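You operate a simulated robot arm through the tools that you are given. There is no shell and no other tool. Be economical: measure what you need, move in short steps, check, and stop when the job is done.

Carry out the task below with a simulated robot arm. There is one attempt and no reset: what you move stays moved.

TASK
Put things in order on the island top. At the end: the clear glass with a red band stands where the white milk bottle stood; the white milk bottle stands where the red stoneware pot stood; the bread roll from the island top stands on top of the yellow round cheese; the red stoneware pot from the island top is on the small board; whatever was shut is shut again. Leave all else as you found it, and nothing knocked over.

It is judged by the outcome, as a careful person would: the job done as asked, and still so three seconds after it is handed in. It fails if anything else is knocked over, pushed out of place, dropped, spilled or broken.

THE ROBOT
A 6-joint arm with a two-finger parallel gripper, fixed in place. Base frame: the origin is at the foot of the arm, x ahead of it, y to its left, z up; the work surface is at about z = 0. Lengths are in cm, angles in degrees, forces in N, time in s.
With the tool pointing down near the work surface it reaches from about 18 to 46 cm from the base axis. Its first joint turns from -70.0 to 70.0 degrees. Payload 1.9 kg.
Tool frame: the origin (TCP) lies between the finger pads and is the grasp point; the fingertips stand 2.3 cm ahead of it; z points along the fingers, y is the line along which they close. The gripper opens to 9.4 cm. The fingers are 3.8 cm wide and 1 cm thick; the gripper's body (5.4 by 9.6 cm) begins 3.9 cm behind the TCP.
Orientation is told as [roll, pitch, yaw] about the base's x, y, z axes, in that order, counted from this pose: with the fingers straight down and closing along the base's y, the tool's x points along the base's -x, its y along +y and its z along -z.

THE INTERFACE
- The arm moves only by the tool send_rows. Its arguments are lists of equal length, an entry for each row: "hand": the closure, from 0 (fully open) to 1 (shut); "travel": the shift along the base's x, y, z in units of 40 mm (1.0 is 40 mm), a list of three; "angular": the turn, a rotation vector about the base's x, y, z in units of 5 degrees (1.0 is 5 degrees), a list of three. In form: {"hand": [hand, ...], "travel": [[dx, dy, dz], ...], "angular": [[rx, ry, rz], ...]}. A call has 1 to 10 rows; each row shifts and turns the commanded pose from where the row before left it. A call with a number of a shift or a turn outside -1 to 1 is refused whole. A row lasts 0.2 s, in which the tool goes at most 5 cm and 8.6 degrees; a call with a longer step from one row to the next is refused whole, and so is a gripper value outside its range. A pose out of reach is approached as far as the arm can. The call stops where the force on the tool passes 40 N (or 10 N more than at its start, if that is more) or the arm is blocked; 0.2 s more then pass. The fingers move at their own pace (about 10.8 cm/s each) and stop on an object; they squeeze with about 21 N. The grip force told is the motor's: it shows also when the fingers shut on nothing. Time passes only in rows, and 0.2 s behind the last, so rows that do not move let the fingers close. It gives the time, the measured TCP pose, the force on the tool (base axes), the opening and the grip force at its end, in the units of the frame above (readings bear some noise), and new pictures: "show" is both (left out), scene, wrist or none.
- Cameras (640 x 400 px; columns grow to the right, rows downward): "scene" is fixed at [7.36, 32.99, 42.92]; the picture's right is [-0.58, -0.82, 0.00], its down [-0.42, 0.30, -0.86] and it looks along [0.70, -0.49, -0.52] (base axes); focal length 214 px, centre (320, 200). "wrist" rides on the gripper at [-3.9, 0, -4.4] in the tool frame; the picture's right is [0.00, -1.00, 0.00], its down [0.97, 0.00, -0.24] and it looks along [0.24, 0.00, 0.97] (tool axes); focal length 218 px, centre (320, 200).
- measure_at(camera, pixels): for up to 12 pixels [column, row] of the newest picture of that camera ("zoom" is the newest enlarged one), the place [x, y, z] in the base frame of the surface seen there, good to about 0.2 cm. No time passes.
- close_up(camera, box): a new picture of the part [left, top, right, bottom] of that camera's present view, enlarged. No time passes.
- sign_off(): hands the job in; it is judged then, once.

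Work in short steps. Measure before you move; look again where a grasp or a placing could have gone wrong, and mend it. You have 80 turns and 120 pictures in all, the two below and enlarged ones among them. Open the gripper and draw the arm clear of the work before you hand the job in, unless the task says otherwise; then end with one line.

The tools are called after "Emit:" as a command line: name --argument value ..., lists and objects as JSON in quotes. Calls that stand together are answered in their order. send_rows: Moves the arm, as the interface text tells. Its arguments: {"type":"object","properties":{"hand":{"type":"array"},"travel":{"type":"array"},"angular":{"type":"array"},"show":{"type":"string","enum":["both","scene","wrist","none"]}},"required":["hand","travel","angular"]} The other tools are called the same way: measure_at (camera, pixels) gives the place of the surface under pixels of a picture; close_up (camera, box) takes an enlarged picture of a part of a camera's view; sign_off () hands the job in.

At the start:

```text
t: 0.0
ee_pos: [32.33, 4.44, 35.49]
tcp_rot: [0.1, 0.0, 0.0]
contact_force: [-0.3, 0.2, 0.3]
width: 9.41
grasp_force: 0.2
```

scene: 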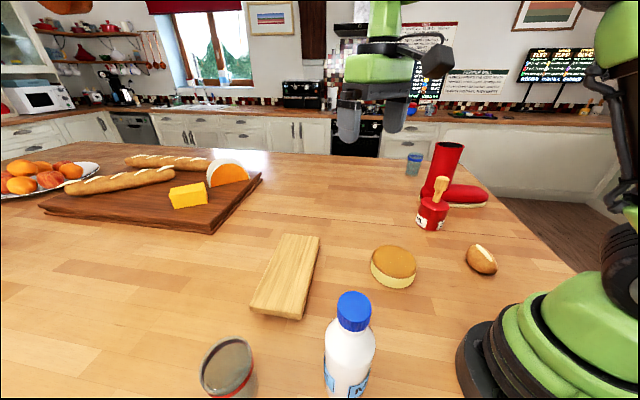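
wrist: 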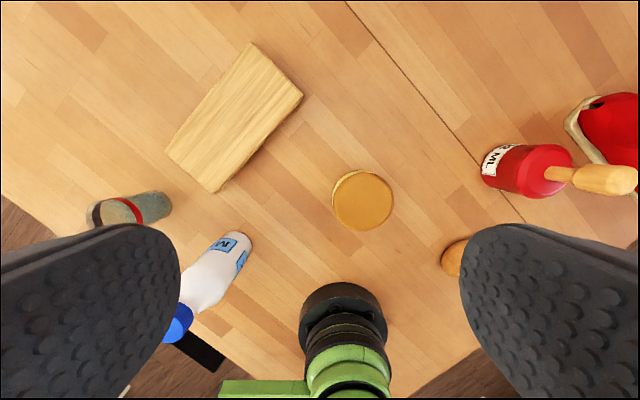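

The scene shows the glass (228,365), bottle (349,345), cheese (393,265), roll (481,260), pot (433,212) and small board (286,275). I'll look closer and measure.

Emit:
close_up --camera "scene" --box '[360, 130, 520, 300]'

Emit:
close_up --camera "scene" --box '[180, 270, 420, 400]'

Emit:
measure_at --camera "scene" --pixels '[[228, 350], [250, 385], [353, 300], [350, 350], [393, 258], [393, 285], [481, 258], [432, 215], [432, 228], [440, 185], [292, 237], [280, 315]]'

Emit:
measure_at --camera "wrist" --pixels '[[165, 152], [213, 192], [302, 95], [251, 43], [334, 200], [392, 200], [362, 171], [362, 230], [485, 170], [545, 175], [590, 178], [455, 258]]'

```text
2.35 times, centred on (440, 215) of scene
```

zoom: 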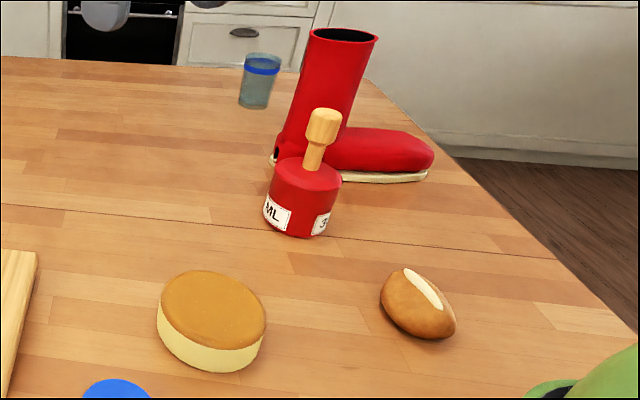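

```text
2.67 times, centred on (300, 335) of scene
```

zoom: 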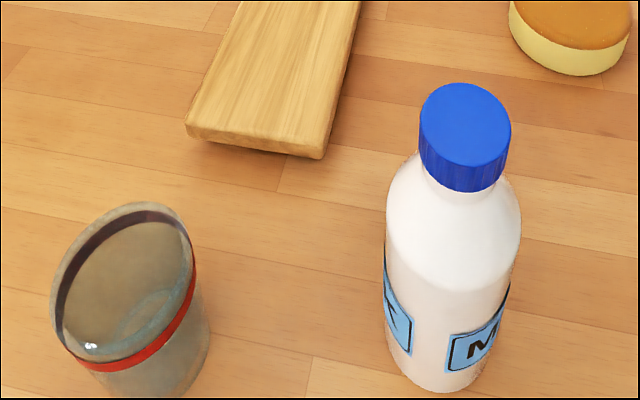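

```text
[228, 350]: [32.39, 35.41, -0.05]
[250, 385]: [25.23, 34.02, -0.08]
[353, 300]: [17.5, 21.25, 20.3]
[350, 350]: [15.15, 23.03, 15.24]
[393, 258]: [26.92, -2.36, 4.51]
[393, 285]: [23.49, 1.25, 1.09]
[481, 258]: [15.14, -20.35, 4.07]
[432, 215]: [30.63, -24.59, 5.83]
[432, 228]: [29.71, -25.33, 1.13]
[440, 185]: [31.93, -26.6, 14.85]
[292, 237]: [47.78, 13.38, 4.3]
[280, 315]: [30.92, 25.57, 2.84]
```

```text
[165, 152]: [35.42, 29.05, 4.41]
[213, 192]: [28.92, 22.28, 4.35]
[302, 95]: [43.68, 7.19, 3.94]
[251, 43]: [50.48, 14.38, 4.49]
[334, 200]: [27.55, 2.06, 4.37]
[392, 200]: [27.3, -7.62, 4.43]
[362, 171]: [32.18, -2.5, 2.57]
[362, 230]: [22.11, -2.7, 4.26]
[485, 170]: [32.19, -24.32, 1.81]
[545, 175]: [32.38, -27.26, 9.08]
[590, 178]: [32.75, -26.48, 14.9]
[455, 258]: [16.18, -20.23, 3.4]
```

Emit:
close_up --camera "wrist" --box '[440, 80, 640, 280]'

Emit:
measure_at --camera "wrist" --pixels '[[547, 146], [545, 197], [570, 150], [572, 165], [515, 150], [495, 185], [520, 190], [600, 167], [600, 192], [625, 180], [567, 122], [600, 105]]'

Emit:
measure_at --camera "scene" --pixels '[[418, 218], [447, 219], [433, 202], [433, 195], [422, 200], [446, 203], [430, 229], [419, 204], [473, 246], [466, 255], [490, 270], [497, 262]]'

Emit:
measure_at --camera "wrist" --pixels '[[130, 208], [115, 210], [95, 213], [165, 205], [128, 198], [135, 222], [180, 325], [215, 260], [240, 240], [222, 240], [245, 250], [170, 310]]'

Emit:
measure_at --camera "scene" --pixels '[[354, 297], [338, 310], [371, 310], [355, 335], [325, 350], [374, 350], [240, 390], [250, 370], [252, 360], [200, 370], [228, 342], [215, 398]]'

```text
2.00 times, centred on (540, 180) of wrist
```

zoom: 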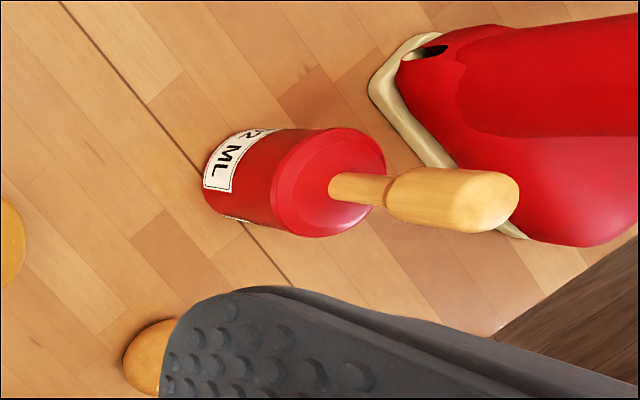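

```text
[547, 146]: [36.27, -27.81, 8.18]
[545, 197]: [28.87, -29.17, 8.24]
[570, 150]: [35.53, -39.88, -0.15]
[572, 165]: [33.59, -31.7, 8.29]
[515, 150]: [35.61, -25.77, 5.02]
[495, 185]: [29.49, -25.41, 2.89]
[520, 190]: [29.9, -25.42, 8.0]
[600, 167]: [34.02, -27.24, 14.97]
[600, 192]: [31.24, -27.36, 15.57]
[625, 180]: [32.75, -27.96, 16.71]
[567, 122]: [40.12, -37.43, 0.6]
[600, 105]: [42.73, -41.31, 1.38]
```

```text
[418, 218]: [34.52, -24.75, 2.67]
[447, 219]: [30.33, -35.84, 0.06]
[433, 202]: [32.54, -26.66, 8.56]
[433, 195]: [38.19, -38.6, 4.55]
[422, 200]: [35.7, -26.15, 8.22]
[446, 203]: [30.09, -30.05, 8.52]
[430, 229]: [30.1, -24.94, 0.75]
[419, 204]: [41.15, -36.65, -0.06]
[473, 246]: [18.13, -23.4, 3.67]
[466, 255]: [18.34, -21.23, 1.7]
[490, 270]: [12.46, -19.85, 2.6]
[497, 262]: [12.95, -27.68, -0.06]
```

```text
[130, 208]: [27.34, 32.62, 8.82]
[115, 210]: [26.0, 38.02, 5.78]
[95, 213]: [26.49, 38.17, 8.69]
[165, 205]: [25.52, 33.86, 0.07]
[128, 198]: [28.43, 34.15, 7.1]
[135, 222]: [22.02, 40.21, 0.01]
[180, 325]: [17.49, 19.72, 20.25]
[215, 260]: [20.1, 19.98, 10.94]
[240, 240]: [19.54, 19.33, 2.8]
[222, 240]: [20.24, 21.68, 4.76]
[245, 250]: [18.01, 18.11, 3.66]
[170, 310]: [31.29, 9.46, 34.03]
```

```text
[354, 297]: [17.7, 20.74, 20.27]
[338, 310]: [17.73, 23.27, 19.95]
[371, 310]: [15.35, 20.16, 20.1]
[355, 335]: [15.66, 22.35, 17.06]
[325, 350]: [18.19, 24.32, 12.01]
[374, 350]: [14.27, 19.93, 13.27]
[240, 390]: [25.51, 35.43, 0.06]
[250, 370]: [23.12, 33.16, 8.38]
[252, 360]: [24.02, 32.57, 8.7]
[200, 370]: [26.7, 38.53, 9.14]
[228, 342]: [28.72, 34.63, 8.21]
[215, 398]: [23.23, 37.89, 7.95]
```

Roll is near (15.4,-21.5), pot near (32.6,-28.4) Ø7.6 top 8.3 with wooden knob to 16.7, bottle (16.6,21.5) top 20.2, cheese centre (27,-2.7) top 4.4. I start with the roll and move above it.

Emit:
send_rows --hand '[0, 0, 0, 0, 0, 0, 0, 0, 0, 0]' --travel '[[-0.467, -0.706, -0.486], [-0.467, -0.706, -0.486], [-0.467, -0.706, -0.486], [-0.467, -0.706, -0.486], [-0.467, -0.706, -0.486], [-0.467, -0.706, -0.486], [-0.467, -0.706, -0.486], [-0.467, -0.706, -0.486], [-0.467, -0.706, -0.486], [0, 0, 0]]' --angular '[[0, 0, 0], [0, 0, 0], [0, 0, 0], [0, 0, 0], [0, 0, 0], [0, 0, 0], [0, 0, 0], [0, 0, 0], [0, 0, 0], [0, 0, 0]]'

```text
t: 2.2
ee_pos: [15.63, -20.75, 18.11]
tcp_rot: [0.1, -0.1, -0.1]
contact_force: [-0.1, 0.0, -0.2]
width: 9.41
grasp_force: 0.0
```

scene: 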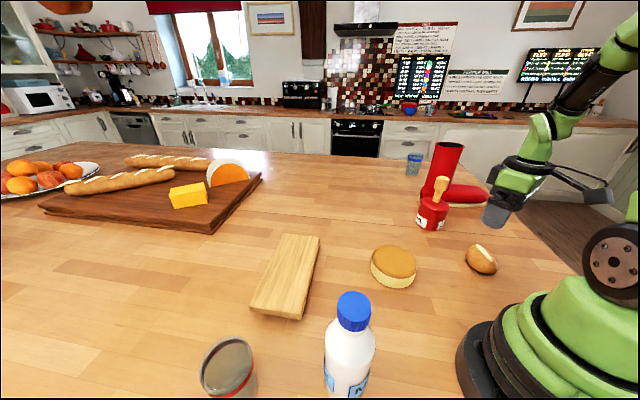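
wrist: 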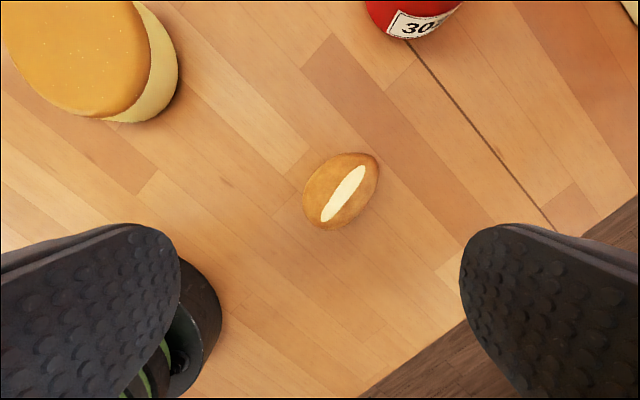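

Roll at wrist (341,191), its long axis runs up-right in the picture. I measure it and the cheese.

Emit:
measure_at --camera "wrist" --pixels '[[320, 220], [368, 162], [310, 185], [366, 205], [341, 191], [330, 180], [355, 200], [345, 160], [70, 60], [148, 60], [100, 115], [170, 90]]'

Emit:
measure_at --camera "scene" --pixels '[[374, 262], [413, 265], [393, 247], [393, 276], [480, 262], [375, 274], [410, 281], [393, 286]]'

```text
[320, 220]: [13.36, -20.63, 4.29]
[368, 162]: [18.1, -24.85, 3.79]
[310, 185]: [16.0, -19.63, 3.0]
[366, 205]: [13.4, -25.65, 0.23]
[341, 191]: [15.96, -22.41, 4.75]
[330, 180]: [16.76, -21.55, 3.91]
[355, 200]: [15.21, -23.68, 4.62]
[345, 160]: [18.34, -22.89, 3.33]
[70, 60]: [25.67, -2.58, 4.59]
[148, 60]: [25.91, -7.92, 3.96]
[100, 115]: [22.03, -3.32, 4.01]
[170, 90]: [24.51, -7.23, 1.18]
```

```text
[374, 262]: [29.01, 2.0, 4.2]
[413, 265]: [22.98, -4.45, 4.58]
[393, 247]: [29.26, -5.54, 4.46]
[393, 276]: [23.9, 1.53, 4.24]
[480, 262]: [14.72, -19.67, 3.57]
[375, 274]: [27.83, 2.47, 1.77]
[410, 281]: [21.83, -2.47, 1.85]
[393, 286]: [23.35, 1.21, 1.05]
```

Emit:
send_rows --hand '[0, 0, 0, 0, 0, 0, 0, 0, 0]' --travel '[[0.01, -0.1, -0.3], [0.01, -0.1, -0.3], [0.01, -0.1, -0.3], [0.01, -0.06, -0.3], [0, 0, -0.3], [0, 0, -0.3], [0, 0, -0.3], [0, 0, -0.3], [0, 0, 0]]' --angular '[[0, 0, -1], [0, 0, -1], [0, 0, -1], [0, 0, -1], [0, 0, -1], [0, 0, -1], [0, 0, -1], [0, 0, -0.8], [0, 0, 0]]' --show "wrist"

```text
t: 4.2
ee_pos: [15.86, -22.39, 8.21]
tcp_rot: [0.0, 0.0, -38.9]
contact_force: [-0.4, 0.0, 0.7]
width: 9.39
grasp_force: 0.0
```

wrist: 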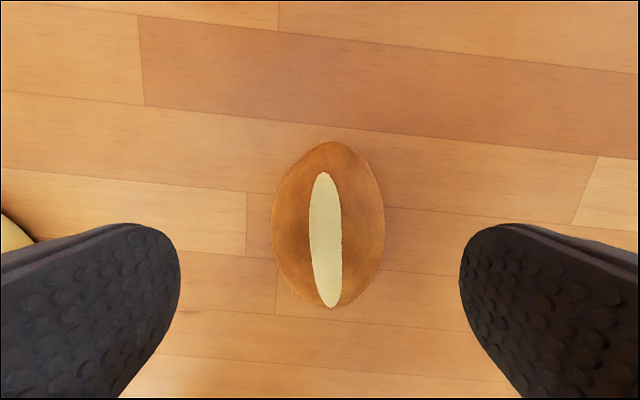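

Aligned with the roll at (328,225). Lower and close.

Emit:
send_rows --hand '[0, 0, 0, 0.5, 1, 1, 1]' --travel '[[0, 0, -0.5], [0, 0, -0.5], [0, 0, -0.3], [0, 0, 0], [0, 0, 0], [0, 0, 0], [0, 0, 0]]' --angular '[[0, 0, 0], [0, 0, 0], [0, 0, 0], [0, 0, 0], [0, 0, 0], [0, 0, 0], [0, 0, 0]]' --show "wrist"

```text
t: 5.8
ee_pos: [15.77, -22.3, 3.22]
tcp_rot: [0.0, 0.0, -39.1]
contact_force: [0.3, -0.2, -0.3]
width: 5.47
grasp_force: 21.5
```

wrist: 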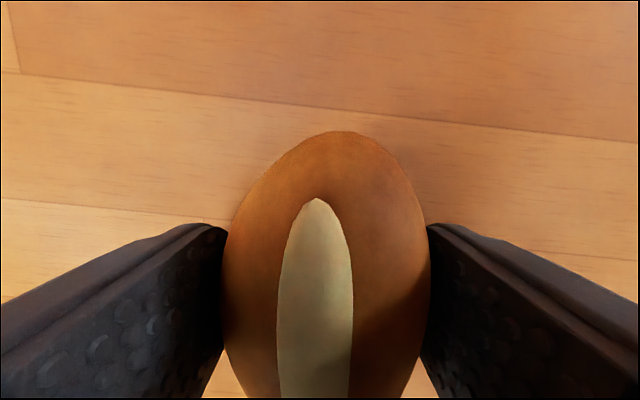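

Held (5.47 cm). Lift and carry above the cheese.

Emit:
send_rows --hand '[1, 1, 1, 1, 1, 1, 1, 1, 1, 1]' --travel '[[0, 0, 0.8], [0, 0, 0.8], [0, 0, 0.8], [0.467, 0.817, 0], [0.467, 0.817, 0], [0.467, 0.817, 0], [0.467, 0.817, 0], [0.467, 0.817, 0], [0.467, 0.817, 0], [0, 0, 0]]' --angular '[[0, 0, 0], [0, 0, 0], [0, 0, 0], [0, 0, 0], [0, 0, 0], [0, 0, 0], [0, 0, 0], [0, 0, 0], [0, 0, 0], [0, 0, 0]]'

```text
t: 8.0
ee_pos: [27.05, -2.13, 12.63]
tcp_rot: [0.0, 0.0, -39.0]
contact_force: [-0.8, 0.4, -0.7]
width: 5.46
grasp_force: 21.4
```

scene: 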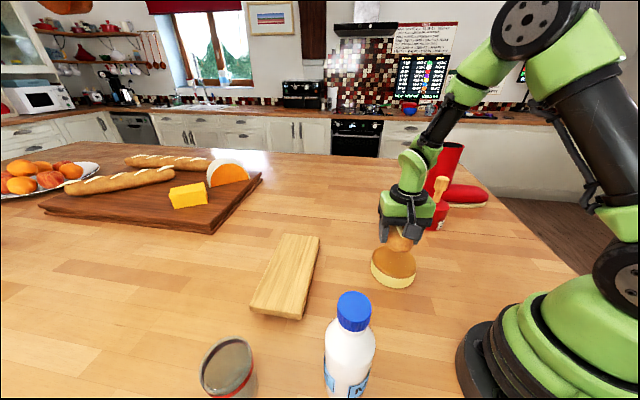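
wrist: 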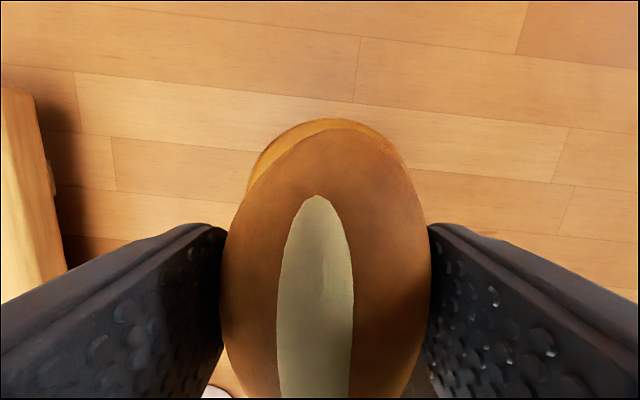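

Over the cheese; shift 0.5 cm and lower to about z 7.75, then open.

Emit:
send_rows --hand '[1, 1, 1, 1, 0.4, 0.3, 0.3]' --travel '[[0, -0.13, -0.5], [0, 0, -0.5], [0, 0, -0.2], [0, 0, 0], [0, 0, 0], [0, 0, 0], [0, 0, 0]]' --angular '[[0, 0, 0], [0, 0, 0], [0, 0, 0], [0, 0, 0], [0, 0, 0], [0, 0, 0], [0, 0, 0]]'

```text
t: 9.6
ee_pos: [26.93, -2.98, 8.13]
tcp_rot: [0.1, 0.1, -39.0]
contact_force: [0.2, 0.0, 0.1]
width: 6.6
grasp_force: 0.0
```

scene: 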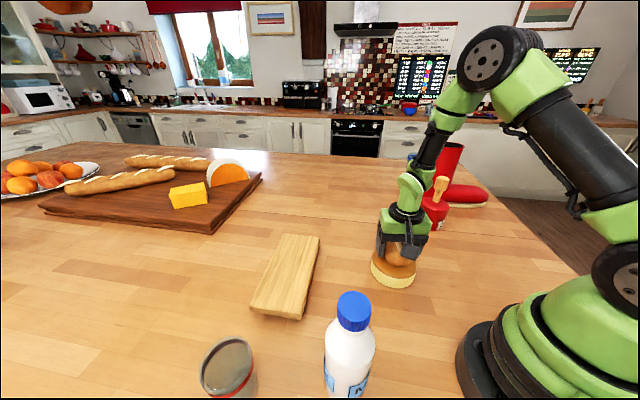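
wrist: 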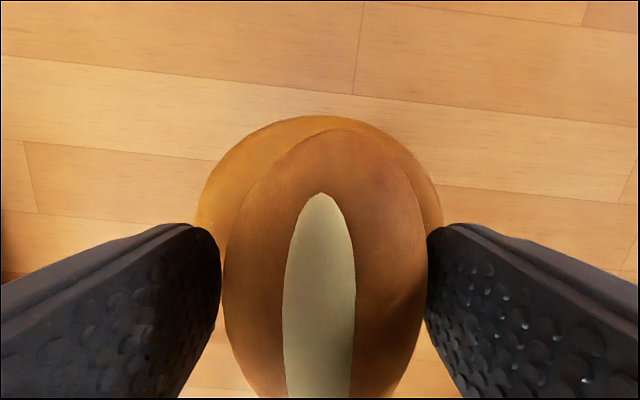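

Released; rise straight up, opening, and check the roll.

Emit:
send_rows --hand '[0.2, 0.2, 0.1, 0, 0, 0]' --travel '[[0, 0, 0.5], [0, 0, 0.9], [0, 0, 0.9], [0, 0, 0.9], [0, 0, 0.8], [0, 0, 0]]' --angular '[[0, 0, 0], [0, 0, 0], [0, 0, 0], [0, 0, 0], [0, 0, 0], [0, 0, 0]]'

```text
t: 11.0
ee_pos: [26.9, -3.11, 24.17]
tcp_rot: [0.1, -0.1, -39.0]
contact_force: [1.1, 0.9, -0.1]
width: 9.39
grasp_force: 0.0
```

scene: 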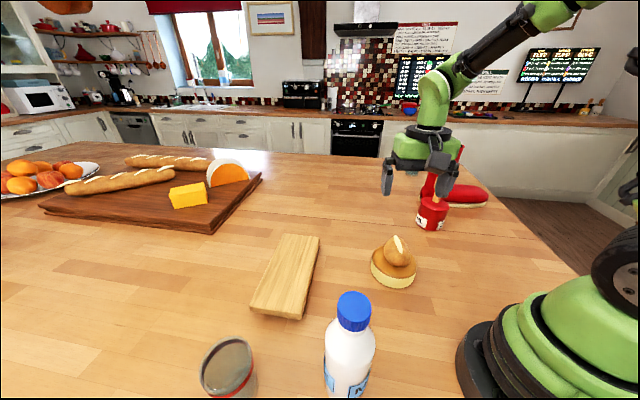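
wrist: 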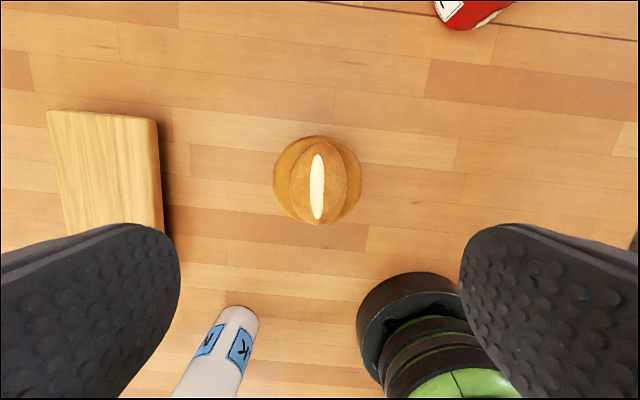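

Roll sits well on the cheese. Next the pot: its knob blocks a top grasp of the body, so I'll tilt the tool toward horizontal while going to a point short of the pot at height.

Emit:
send_rows --hand '[0, 0, 0, 0, 0, 0, 0, 0, 0, 0]' --travel '[[-0.03, -0.48, 0], [-0.03, -0.48, 0], [-0.03, -0.48, 0], [-0.03, -0.48, 0], [-0.03, -0.48, 0], [-0.03, -0.48, 0], [-0.03, -0.48, 0], [-0.03, -0.48, 0], [-0.03, -0.48, 0], [-0.03, -0.48, 0]]' --angular '[[-0.8, -0.96, 0], [-0.8, -0.96, 0], [-0.8, -0.96, 0], [-0.8, -0.96, 0], [-0.8, -0.96, 0], [-0.8, -0.96, 0], [-0.8, -0.96, 0], [-0.8, -0.96, 0], [-0.8, -0.96, 0], [-0.8, -0.96, 0]]'

```text
t: 13.2
ee_pos: [28.03, -18.12, 26.8]
tcp_rot: [-3.3, -58.0, -38.2]
contact_force: [0.6, 0.2, 0.9]
width: 9.41
grasp_force: 0.0
out of reach, approached as far as the arm can: row 6, 7, 8, 9, 10
```

scene: 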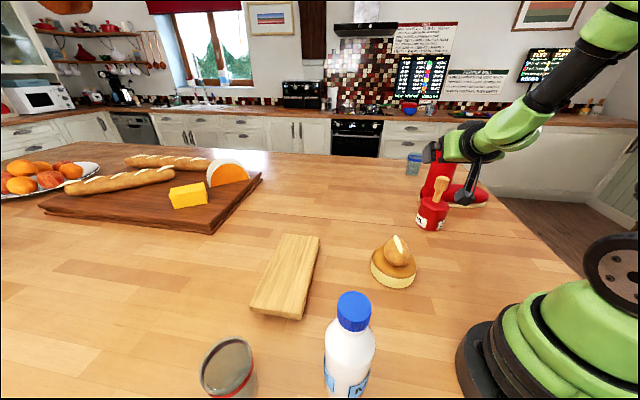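
wrist: 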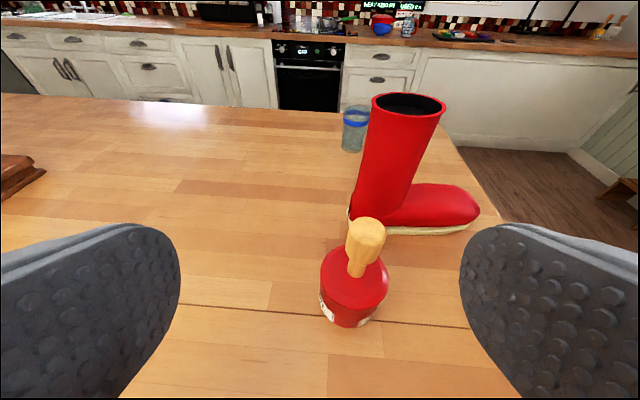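

Pose at 58° tilt is at the reach limit here; moving outward and down should free it.

Emit:
send_rows --hand '[0, 0, 0, 0]' --travel '[[0.5, -0.4, -0.2], [0.3, -0.2, -0.4], [0, 0, -0.5], [0, 0, 0]]' --angular '[[0, 0, 0], [0, 0, 0], [0, 0, 0], [0, 0, 0]]' --show "wrist"

```text
t: 14.2
ee_pos: [32.5, -19.55, 23.56]
tcp_rot: [-3.2, -57.9, -38.3]
contact_force: [-0.2, 0.1, -0.1]
width: 9.39
grasp_force: 0.1
out of reach, approached as far as the arm can: row 1, 2, 3
```

wrist: 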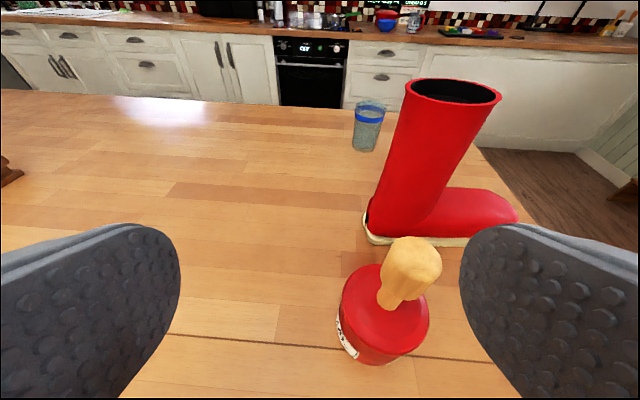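

Still limited; a 48° tilt will also do for the pot, so I back off the tilt and see if the pose is reached.

Emit:
send_rows --hand '[0, 0, 0, 0]' --travel '[[0, 0, 0], [0, 0, 0], [0, 0, 0], [0, 0, 0]]' --angular '[[0.8, 0.96, 0], [0.8, 0.96, 0], [0.4, 0.48, 0], [0, 0, 0]]' --show "none"

```text
t: 15.2
ee_pos: [32.71, -19.4, 23.68]
tcp_rot: [-2.5, -42.3, -38.4]
contact_force: [-0.1, -1.1, 0.7]
width: 9.42
grasp_force: 0.1
```

Emit:
send_rows --hand '[0, 0, 0, 0, 0]' --travel '[[-0.4, -0.375, 0], [-0.4, -0.375, -0.3], [-0.45, -0.375, -0.6], [0, 0, -0.6], [0, 0, 0]]' --angular '[[0, 0, -0.2], [0, 0, -0.2], [0, 0, 0], [0, 0, 0], [0, 0, 0]]'

```text
t: 16.4
ee_pos: [29.37, -22.85, 18.88]
tcp_rot: [-2.6, -42.4, -40.6]
contact_force: [0.0, 0.1, 0.0]
width: 9.4
grasp_force: 0.1
out of reach, approached as far as the arm can: row 3, 4
```

scene: 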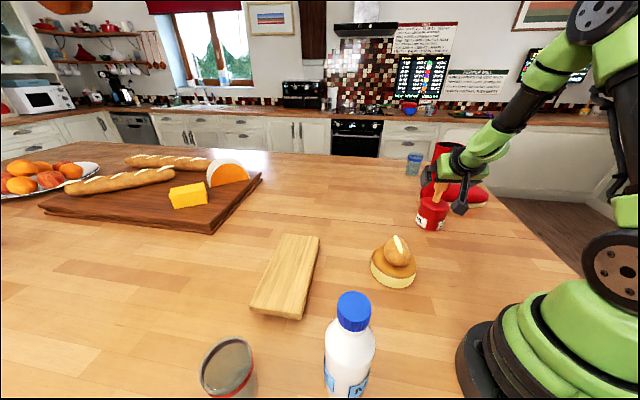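
wrist: 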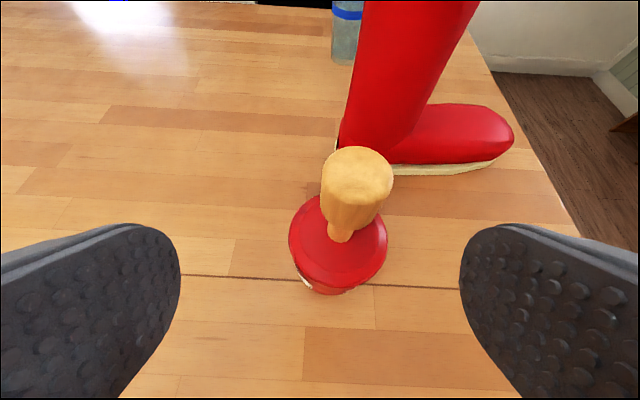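

The wrist can't tilt further at low height, so I'll grasp the wooden knob from above instead and test with a tiny lift. Measure it first.

Emit:
measure_at --camera "wrist" --pixels '[[357, 165], [326, 170], [390, 172], [340, 232], [348, 205], [340, 265], [295, 240], [383, 240], [375, 200], [330, 200], [322, 280], [357, 150]]'

Emit:
close_up --camera "wrist" --box '[260, 120, 420, 320]'

```text
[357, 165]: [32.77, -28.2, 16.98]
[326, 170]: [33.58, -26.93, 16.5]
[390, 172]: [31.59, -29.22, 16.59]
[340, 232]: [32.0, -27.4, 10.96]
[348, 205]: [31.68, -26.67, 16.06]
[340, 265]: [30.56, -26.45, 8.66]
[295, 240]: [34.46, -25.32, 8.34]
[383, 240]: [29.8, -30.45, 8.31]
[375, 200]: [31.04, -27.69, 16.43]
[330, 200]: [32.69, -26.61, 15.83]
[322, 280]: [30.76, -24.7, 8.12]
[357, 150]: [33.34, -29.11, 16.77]
```

```text
2.00 times, centred on (340, 220) of wrist
```

zoom: 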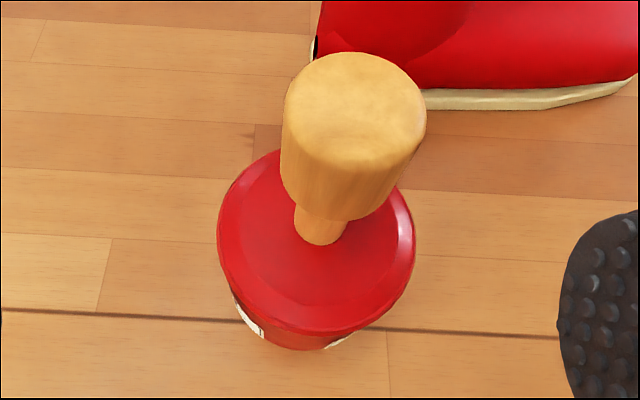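

Emit:
send_rows --hand '[0, 0, 0, 0, 0, 0, 0, 0]' --travel '[[0, 0, 0.9], [0, 0, 0.9], [0.157, -0.262, 0], [0.157, -0.262, 0], [0.157, -0.262, 0], [0.157, -0.262, 0], [0.157, -0.262, 0], [0, 0, 0]]' --angular '[[0.788, 0.918, 0], [0.788, 0.918, 0], [0.788, 0.918, 0], [0.788, 0.918, 0], [0.788, 0.918, 0], [0.788, 0.918, 0], [0.788, 0.918, 0], [0, 0, 0]]'

```text
t: 18.2
ee_pos: [29.93, -30.15, 24.04]
tcp_rot: [-12.6, -9.2, -42.6]
contact_force: [0.5, 0.3, 0.8]
width: 9.42
grasp_force: 0.0
out of reach, approached as far as the arm can: row 1, 2, 3, 4
```

scene: 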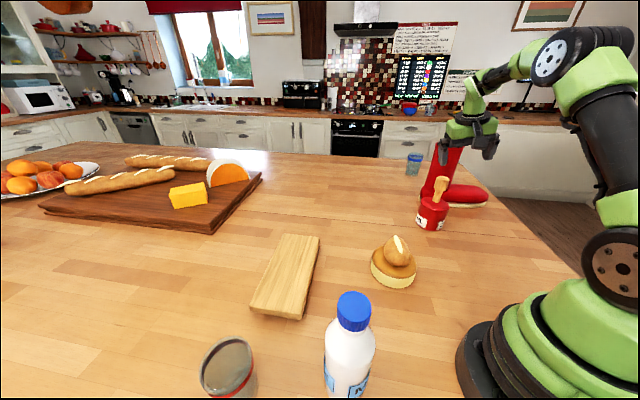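
wrist: 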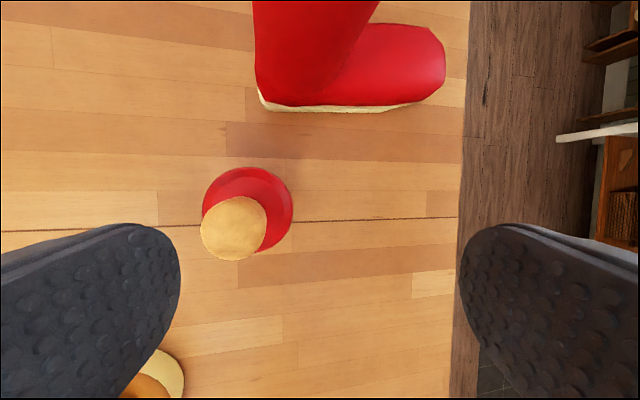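

Tool is skewed by 13°/9°; I straighten it and centre above the knob.

Emit:
send_rows --hand '[0, 0, 0, 0, 0]' --travel '[[0.16, 0.13, 0], [0.16, 0.13, 0], [0.16, 0.13, 0], [0.16, 0.12, 0], [0, 0, 0]]' --angular '[[0.775, -0.09, 0], [0.775, -0.09, 0], [0.775, -0.09, 0], [0.775, -0.09, 0], [0, 0, 0]]' --show "wrist"

```text
t: 19.4
ee_pos: [32.58, -28.07, 23.85]
tcp_rot: [0.2, 0.2, -43.6]
contact_force: [-0.8, -0.1, -0.3]
width: 9.4
grasp_force: 0.0
```

wrist: 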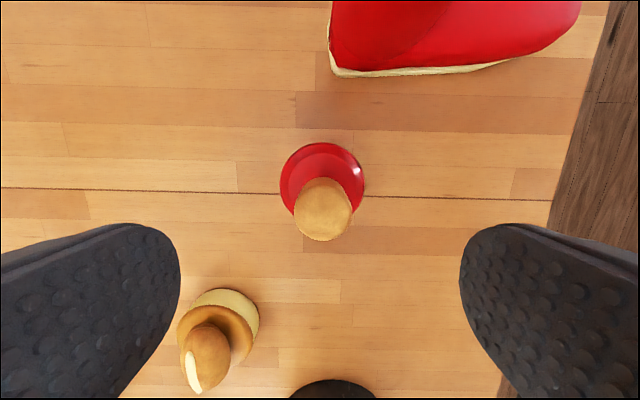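

Centred on the knob. Descend to z 14 and close.

Emit:
send_rows --hand '[0, 0, 0, 0, 0, 0.5, 1, 1, 1, 1]' --travel '[[0, 0, -0.6], [0, 0, -0.6], [0, 0, -0.6], [0, 0, -0.4], [0, 0, -0.25], [0, 0, 0], [0, 0, 0], [0, 0, 0], [0, 0, 0], [0, 0, 0]]' --angular '[[0, 0, 0], [0, 0, 0], [0, 0, 0], [0, 0, 0], [0, 0, 0], [0, 0, 0], [0, 0, 0], [0, 0, 0], [0, 0, 0], [0, 0, 0]]'

```text
t: 21.6
ee_pos: [32.61, -28.16, 14.32]
tcp_rot: [0.1, 0.1, -43.7]
contact_force: [0.5, -1.1, -0.1]
width: 3.34
grasp_force: 21.3
```

scene: 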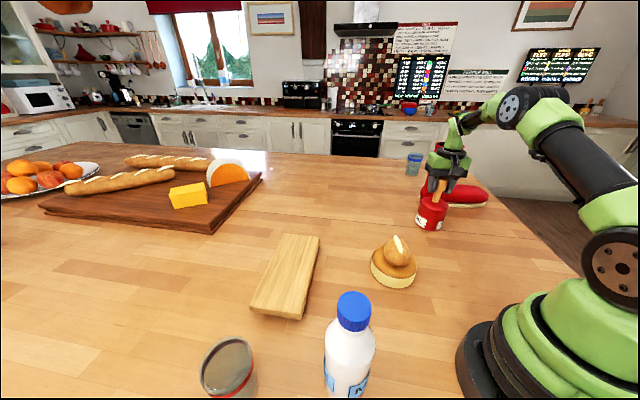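
wrist: 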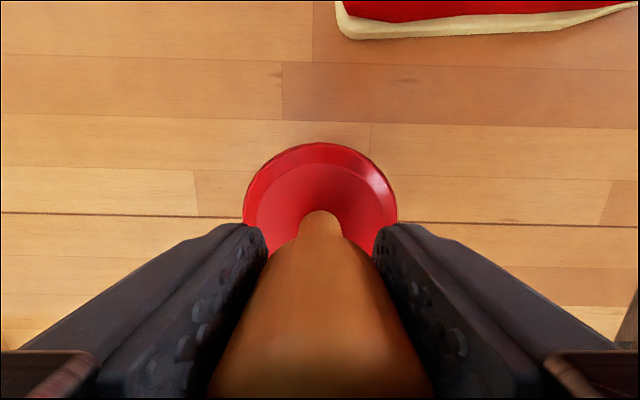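

Gripped the knob (3.34 cm). Test lift 1.2 cm to see whether the pot comes along.

Emit:
send_rows --hand '[1, 1, 1, 1]' --travel '[[0, 0, 0.1], [0, 0, 0.1], [0, 0, 0.1], [0, 0, 0]]' --angular '[[0, 0, 0], [0, 0, 0], [0, 0, 0], [0, 0, 0]]' --show "wrist"

Emit:
close_up --camera "scene" --box '[390, 130, 490, 250]'

```text
t: 22.6
ee_pos: [32.62, -28.05, 15.29]
tcp_rot: [0.1, 0.0, -43.6]
contact_force: [-0.3, 0.5, -3.2]
width: 3.36
grasp_force: 21.0
```

wrist: 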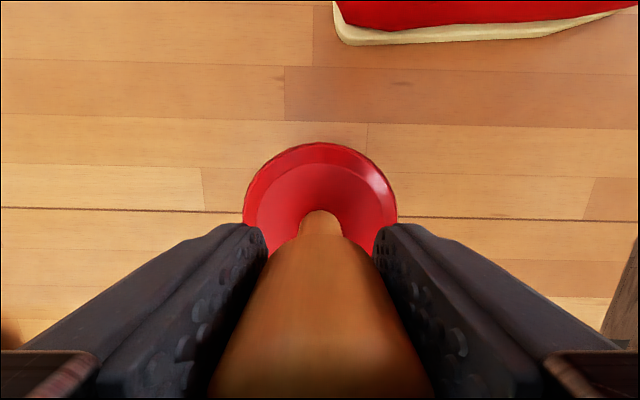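

```text
3.33 times, centred on (440, 190) of scene
```

zoom: 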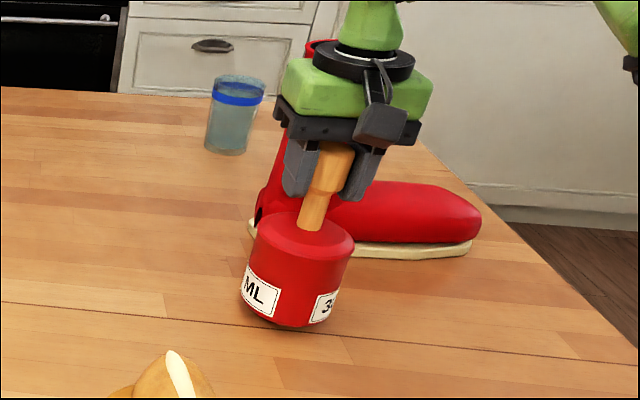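

The pot comes up as one piece (≈3 N load). Lift high and carry toward the small board, centre (39.6,18.2), turning the yaw along.

Emit:
send_rows --hand '[1, 1, 1, 1, 1, 1, 1, 1, 1, 1]' --travel '[[0, 0, 0.6], [0, 0, 0.8], [0, 0, 0.8], [0.06, 0.4, 0.5], [0.11, 0.8, 0], [0.12, 0.95, 0], [0.12, 0.98, 0], [0.12, 0.98, 0], [0.12, 0.98, 0], [0.12, 0.98, 0]]' --angular '[[0, 0, 0], [0, 0, 0], [0, 0, 0], [0, 0, 0.7], [0, 0, 0.7], [0, 0, 0.7], [0, 0, 0.7], [0, 0, 0.7], [0, 0, 0.7], [0, 0, 0.7]]' --show "scene"

```text
t: 24.8
ee_pos: [35.68, -3.81, 26.33]
tcp_rot: [0.0, 0.1, -19.1]
contact_force: [0.0, -0.2, -3.5]
width: 3.35
grasp_force: 21.3
```

scene: 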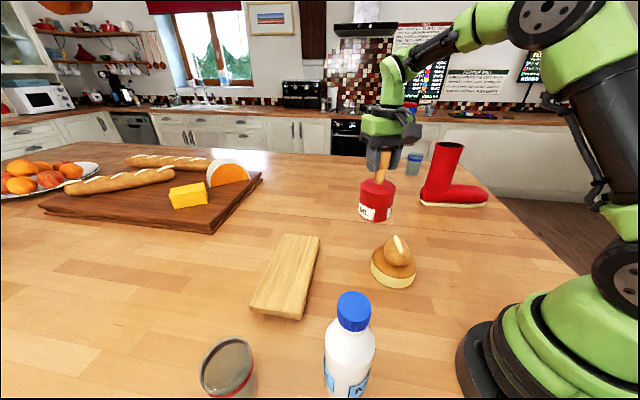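

Emit:
send_rows --hand '[1, 1, 1, 1, 1, 1, 1, 1]' --travel '[[0.13, 0.95, 0], [0.13, 0.95, 0], [0.13, 0.95, 0], [0.13, 0.95, 0], [0.13, 0.95, 0], [0.13, 0.7, 0], [0, 0.25, 0], [0, 0, 0]]' --angular '[[0, 0, 0.7], [0, 0, 0.7], [0, 0, 0.7], [0, 0, 0.7], [0, 0, 0.7], [0, 0, 0.3], [0, 0, 0], [0, 0, 0]]'

```text
t: 26.6
ee_pos: [38.83, 19.23, 26.34]
tcp_rot: [0.1, -0.1, 0.0]
contact_force: [-0.1, -0.4, -4.6]
width: 3.34
grasp_force: 21.4
```

scene: 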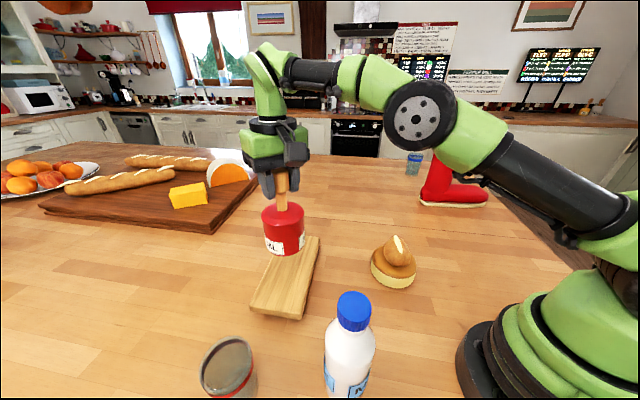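
wrist: 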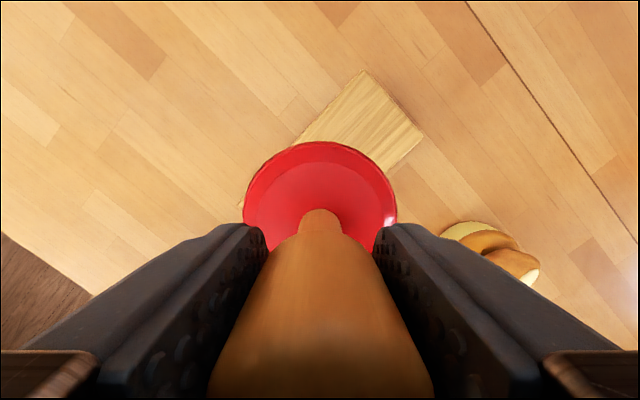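

Measure the board's visible edges and top height again before lowering.

Emit:
measure_at --camera "scene" --pixels '[[318, 238], [298, 300], [254, 300], [275, 290], [305, 260], [312, 262], [265, 274], [287, 305]]'

Emit:
measure_at --camera "wrist" --pixels '[[362, 73], [420, 137], [370, 110], [395, 150], [320, 120]]'

```text
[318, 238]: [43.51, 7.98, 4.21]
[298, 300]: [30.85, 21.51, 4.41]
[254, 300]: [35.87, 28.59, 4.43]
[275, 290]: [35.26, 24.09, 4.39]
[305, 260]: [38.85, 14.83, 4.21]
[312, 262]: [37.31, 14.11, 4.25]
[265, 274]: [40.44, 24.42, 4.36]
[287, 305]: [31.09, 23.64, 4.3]
```

```text
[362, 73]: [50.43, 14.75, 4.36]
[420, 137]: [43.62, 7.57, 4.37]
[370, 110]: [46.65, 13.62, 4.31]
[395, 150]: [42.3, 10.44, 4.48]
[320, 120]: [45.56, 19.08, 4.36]
```

Pot axis is exactly over the board's centreline; lower 7.6 cm (to z≈18.7), then release.

Emit:
send_rows --hand '[1, 1, 1, 1, 1, 1, 1]' --travel '[[0, 0, -0.5], [0, 0, -0.5], [0, 0, -0.4], [0, 0, -0.3], [0, 0, -0.15], [0, 0, -0.06], [0, 0, 0]]' --angular '[[0, 0, 0], [0, 0, 0], [0, 0, 0], [0, 0, 0], [0, 0, 0], [0, 0, 0], [0, 0, 0]]' --show "scene"

```text
t: 28.2
ee_pos: [38.83, 19.08, 18.63]
tcp_rot: [0.2, 0.0, -0.1]
contact_force: [-2.0, 0.8, 6.2]
width: 3.33
grasp_force: 21.3
```

scene: 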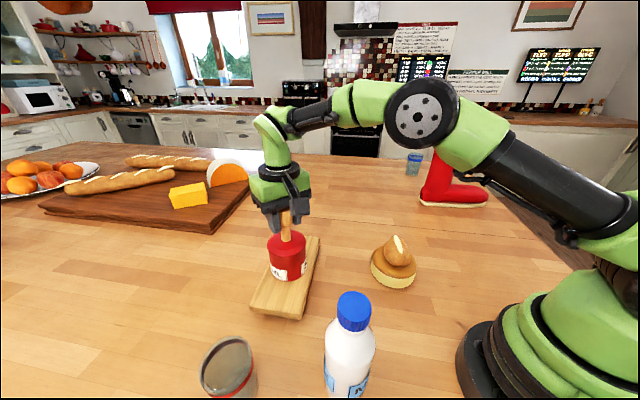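

Contact is felt (+6 N). Open and rise straight up.

Emit:
send_rows --hand '[0.6, 0.3, 0.2, 0.1, 0, 0, 0, 0]' --travel '[[0, 0, 0], [0, 0, 0], [0, 0, 0], [0, 0, 0.4], [0, 0, 0.8], [0, 0, 0.8], [0, 0, 0.5], [0, 0, 0]]' --angular '[[0, 0, 0], [0, 0, 0], [0, 0, 0], [0, 0, 0], [0, 0, 0], [0, 0, 0], [0, 0, 0], [0, 0, 0]]'

```text
t: 30.0
ee_pos: [38.44, 19.29, 28.13]
tcp_rot: [0.2, -0.2, -0.3]
contact_force: [0.1, -0.1, 0.3]
width: 9.41
grasp_force: 0.0
out of reach, approached as far as the arm can: row 7
```

scene: 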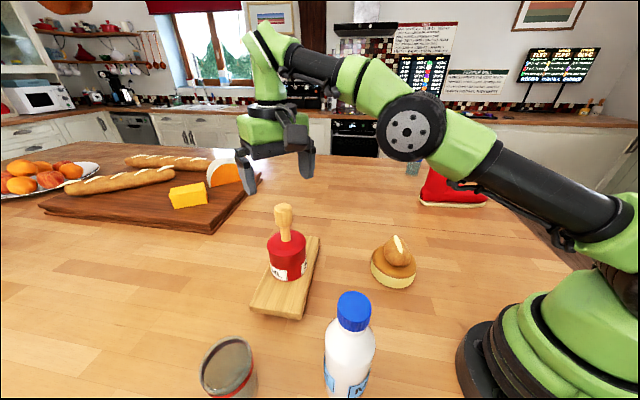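
wrist: 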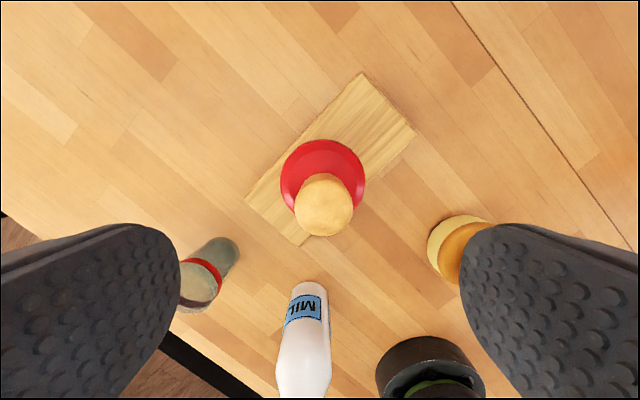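

Pot stands on the board. Now move above the bottle's cap (about 16.6,21.5).

Emit:
send_rows --hand '[0, 0, 0, 0, 0, 0, 0, 0]' --travel '[[-0.6, 0.07, 0], [-0.9, 0.09, 0], [-0.9, 0.09, 0], [-0.9, 0.09, 0], [-0.9, 0.09, 0], [-0.9, 0.09, 0], [-0.35, 0.03, 0], [0, 0, 0]]' --angular '[[0, 0, 0.8], [0, 0, 0.8], [0, 0, 0.8], [0, 0, 0.8], [0, 0, 0.8], [0, 0, 0.8], [0, 0, 0], [0, 0, 0]]'

```text
t: 31.8
ee_pos: [16.35, 21.45, 28.35]
tcp_rot: [0.1, -0.1, 23.9]
contact_force: [-0.4, 0.4, -0.7]
width: 9.4
grasp_force: 0.1
```

scene: 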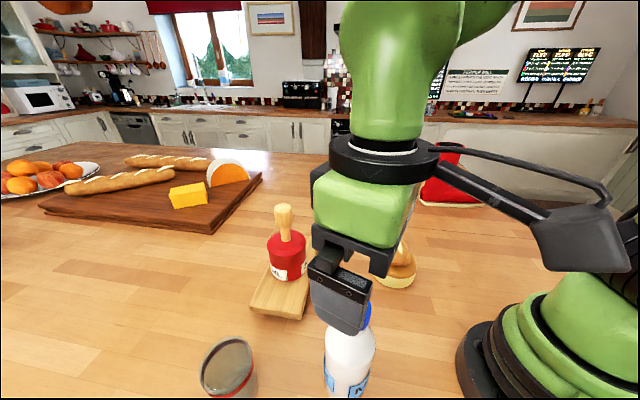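
wrist: 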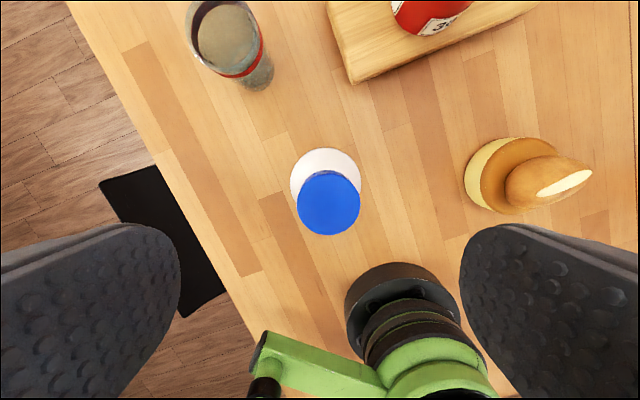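

Emit:
measure_at --camera "wrist" --pixels '[[328, 203], [300, 203], [357, 203], [328, 175], [328, 231], [326, 155], [294, 178], [358, 178], [228, 75], [262, 50], [255, 85], [215, 5]]'

Emit:
close_up --camera "wrist" --box '[170, 0, 330, 110]'

```text
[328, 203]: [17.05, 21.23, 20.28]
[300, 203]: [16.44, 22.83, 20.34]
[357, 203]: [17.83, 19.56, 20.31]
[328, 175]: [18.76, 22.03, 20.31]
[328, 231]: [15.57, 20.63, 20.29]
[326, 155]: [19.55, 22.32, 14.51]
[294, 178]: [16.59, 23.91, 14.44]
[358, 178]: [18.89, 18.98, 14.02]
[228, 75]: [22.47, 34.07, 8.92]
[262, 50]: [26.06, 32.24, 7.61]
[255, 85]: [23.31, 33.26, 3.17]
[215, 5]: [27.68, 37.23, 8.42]
```

```text
3.64 times, centred on (250, 55) of wrist
```

zoom: 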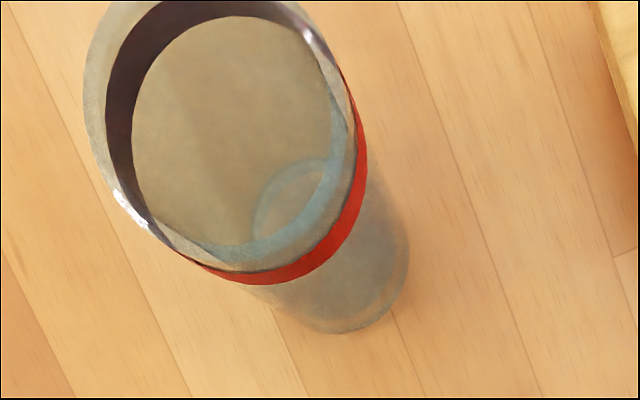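

The glass is filled, so it must be carried level. Cap centre (17.1,21.3), top 20.3. Descend onto the cap to z 18 and grip.

Emit:
send_rows --hand '[0, 0, 0, 0, 0, 0.5, 1, 1, 1, 1]' --travel '[[0.18, -0.04, 0], [0, 0, -0.7], [0, 0, -0.7], [0, 0, -0.7], [0, 0, -0.47], [0, 0, 0], [0, 0, 0], [0, 0, 0], [0, 0, 0], [0, 0, 0]]' --angular '[[0, 0, 0], [0, 0, 0], [0, 0, 0], [0, 0, 0], [0, 0, 0], [0, 0, 0], [0, 0, 0], [0, 0, 0], [0, 0, 0], [0, 0, 0]]'

```text
t: 34.0
ee_pos: [17.46, 21.11, 18.1]
tcp_rot: [0.2, 0.0, 23.9]
contact_force: [-0.3, 2.9, 5.7]
width: 3.98
grasp_force: 20.9
```

scene: 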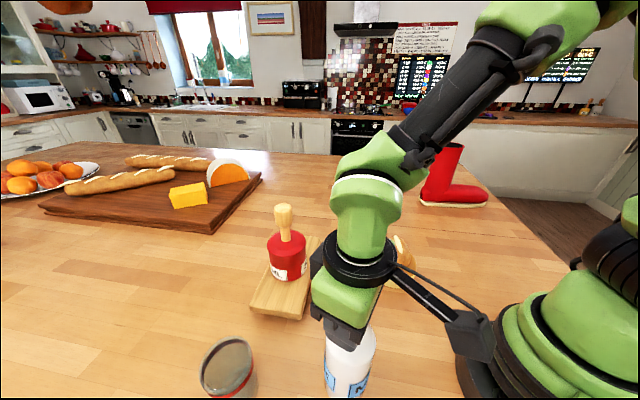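
wrist: 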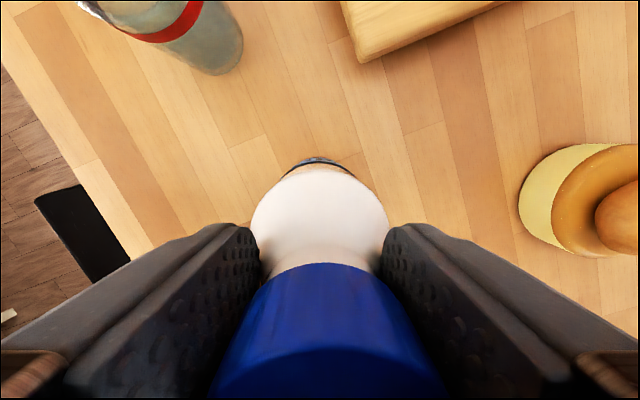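

Gripped at 3.98 cm. Lift a bit and check.

Emit:
send_rows --hand '[1, 1, 1, 1]' --travel '[[0, 0, 0.15], [0, 0, 0.2], [0, 0, 0.2], [0, 0, 0]]' --angular '[[0, 0, 0], [0, 0, 0], [0, 0, 0], [0, 0, 0]]'

```text
t: 35.0
ee_pos: [17.32, 21.29, 20.21]
tcp_rot: [0.0, 0.0, 23.9]
contact_force: [1.2, 0.3, -6.5]
width: 3.59
grasp_force: 21.1
```

scene: 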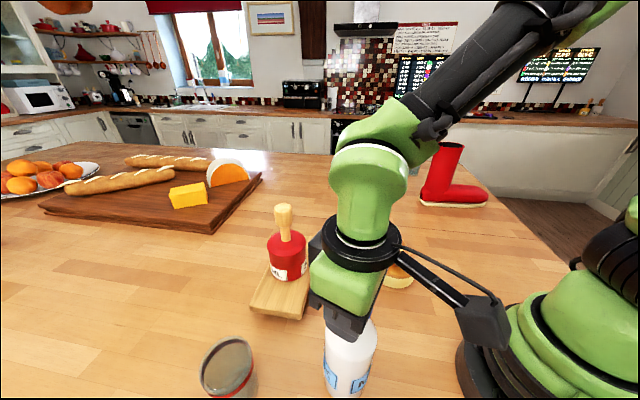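
wrist: 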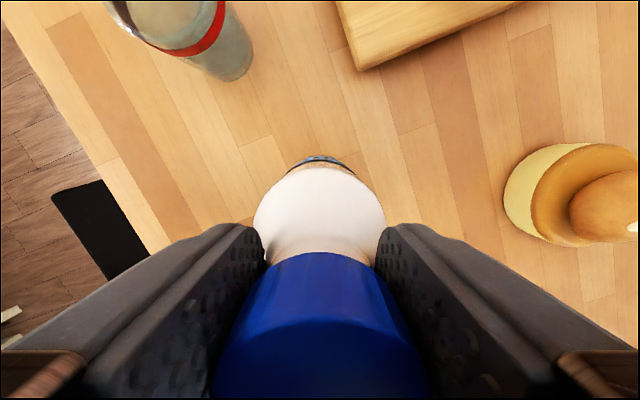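

Grip settled onto the cap; load 6.5 N. Lift more and check for slipping.

Emit:
send_rows --hand '[1, 1, 1, 1]' --travel '[[0, 0, 0.4], [0, 0, 0.5], [0, 0, 0], [0, 0, 0]]' --angular '[[0, 0, 0], [0, 0, 0], [0, 0, 0], [0, 0, 0]]'

Emit:
measure_at --camera "scene" --pixels '[[350, 350], [350, 380], [335, 370], [365, 345]]'

Emit:
measure_at --camera "wrist" --pixels '[[320, 270], [320, 330], [320, 220], [320, 190], [319, 161]]'

```text
t: 36.0
ee_pos: [17.33, 21.47, 23.72]
tcp_rot: [0.1, 0.1, 23.9]
contact_force: [0.3, 0.5, -6.1]
width: 3.61
grasp_force: 20.4
```

scene: 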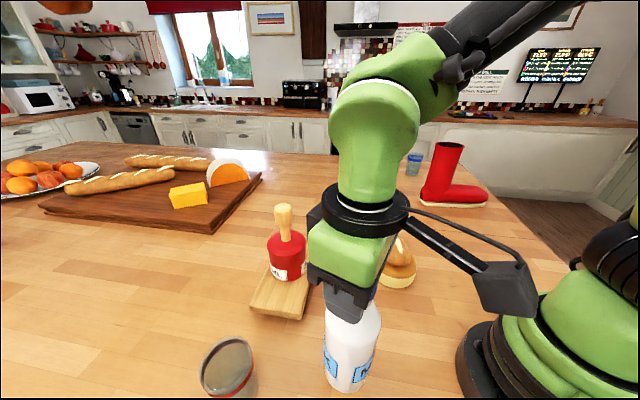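
wrist: 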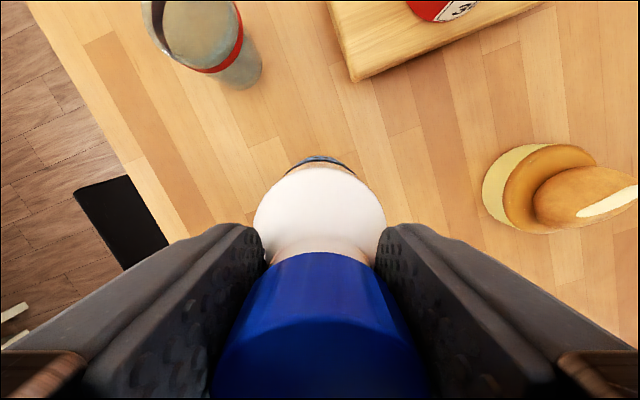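

```text
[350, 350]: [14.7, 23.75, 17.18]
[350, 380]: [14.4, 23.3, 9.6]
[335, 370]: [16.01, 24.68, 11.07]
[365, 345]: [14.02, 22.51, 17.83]
```

```text
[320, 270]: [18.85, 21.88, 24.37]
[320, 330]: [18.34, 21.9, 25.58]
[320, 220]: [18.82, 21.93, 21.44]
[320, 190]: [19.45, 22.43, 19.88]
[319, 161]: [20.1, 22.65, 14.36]
```

No slip; bottle base hangs ~18.4 below TCP. Lift to z≈31 and carry across.

Emit:
send_rows --hand '[1, 1, 1, 1, 1, 1, 1, 1, 1, 1]' --travel '[[0, 0, 0.7], [0.1, -0.2, 0.7], [0.3, -0.6, 0.5], [0.4, -0.8, 0], [0.4, -0.8, 0], [0.4, -0.8, 0], [0.4, -0.8, 0], [0.4, -0.8, 0], [0.4, -0.8, 0], [0.12, -0.27, 0]]' --angular '[[0, 0, 0], [0, 0, -0.5], [0, 0, -0.7], [0, 0, -0.8], [0, 0, -0.8], [0, 0, -0.8], [0, 0, -0.8], [0, 0, -0.8], [0, 0, -0.8], [0, 0, -0.8]]'

```text
t: 38.2
ee_pos: [29.2, -2.24, 31.44]
tcp_rot: [0.0, 0.0, -10.2]
contact_force: [-0.2, 0.1, -6.0]
width: 3.6
grasp_force: 21.6
```

scene: 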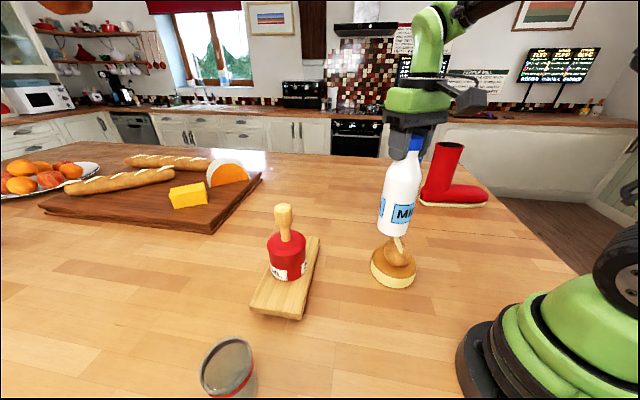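
wrist: 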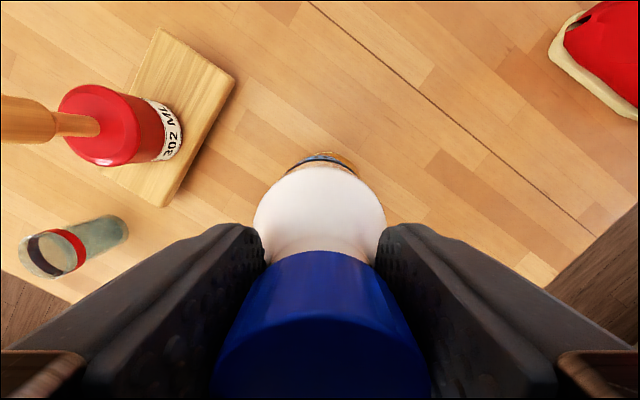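

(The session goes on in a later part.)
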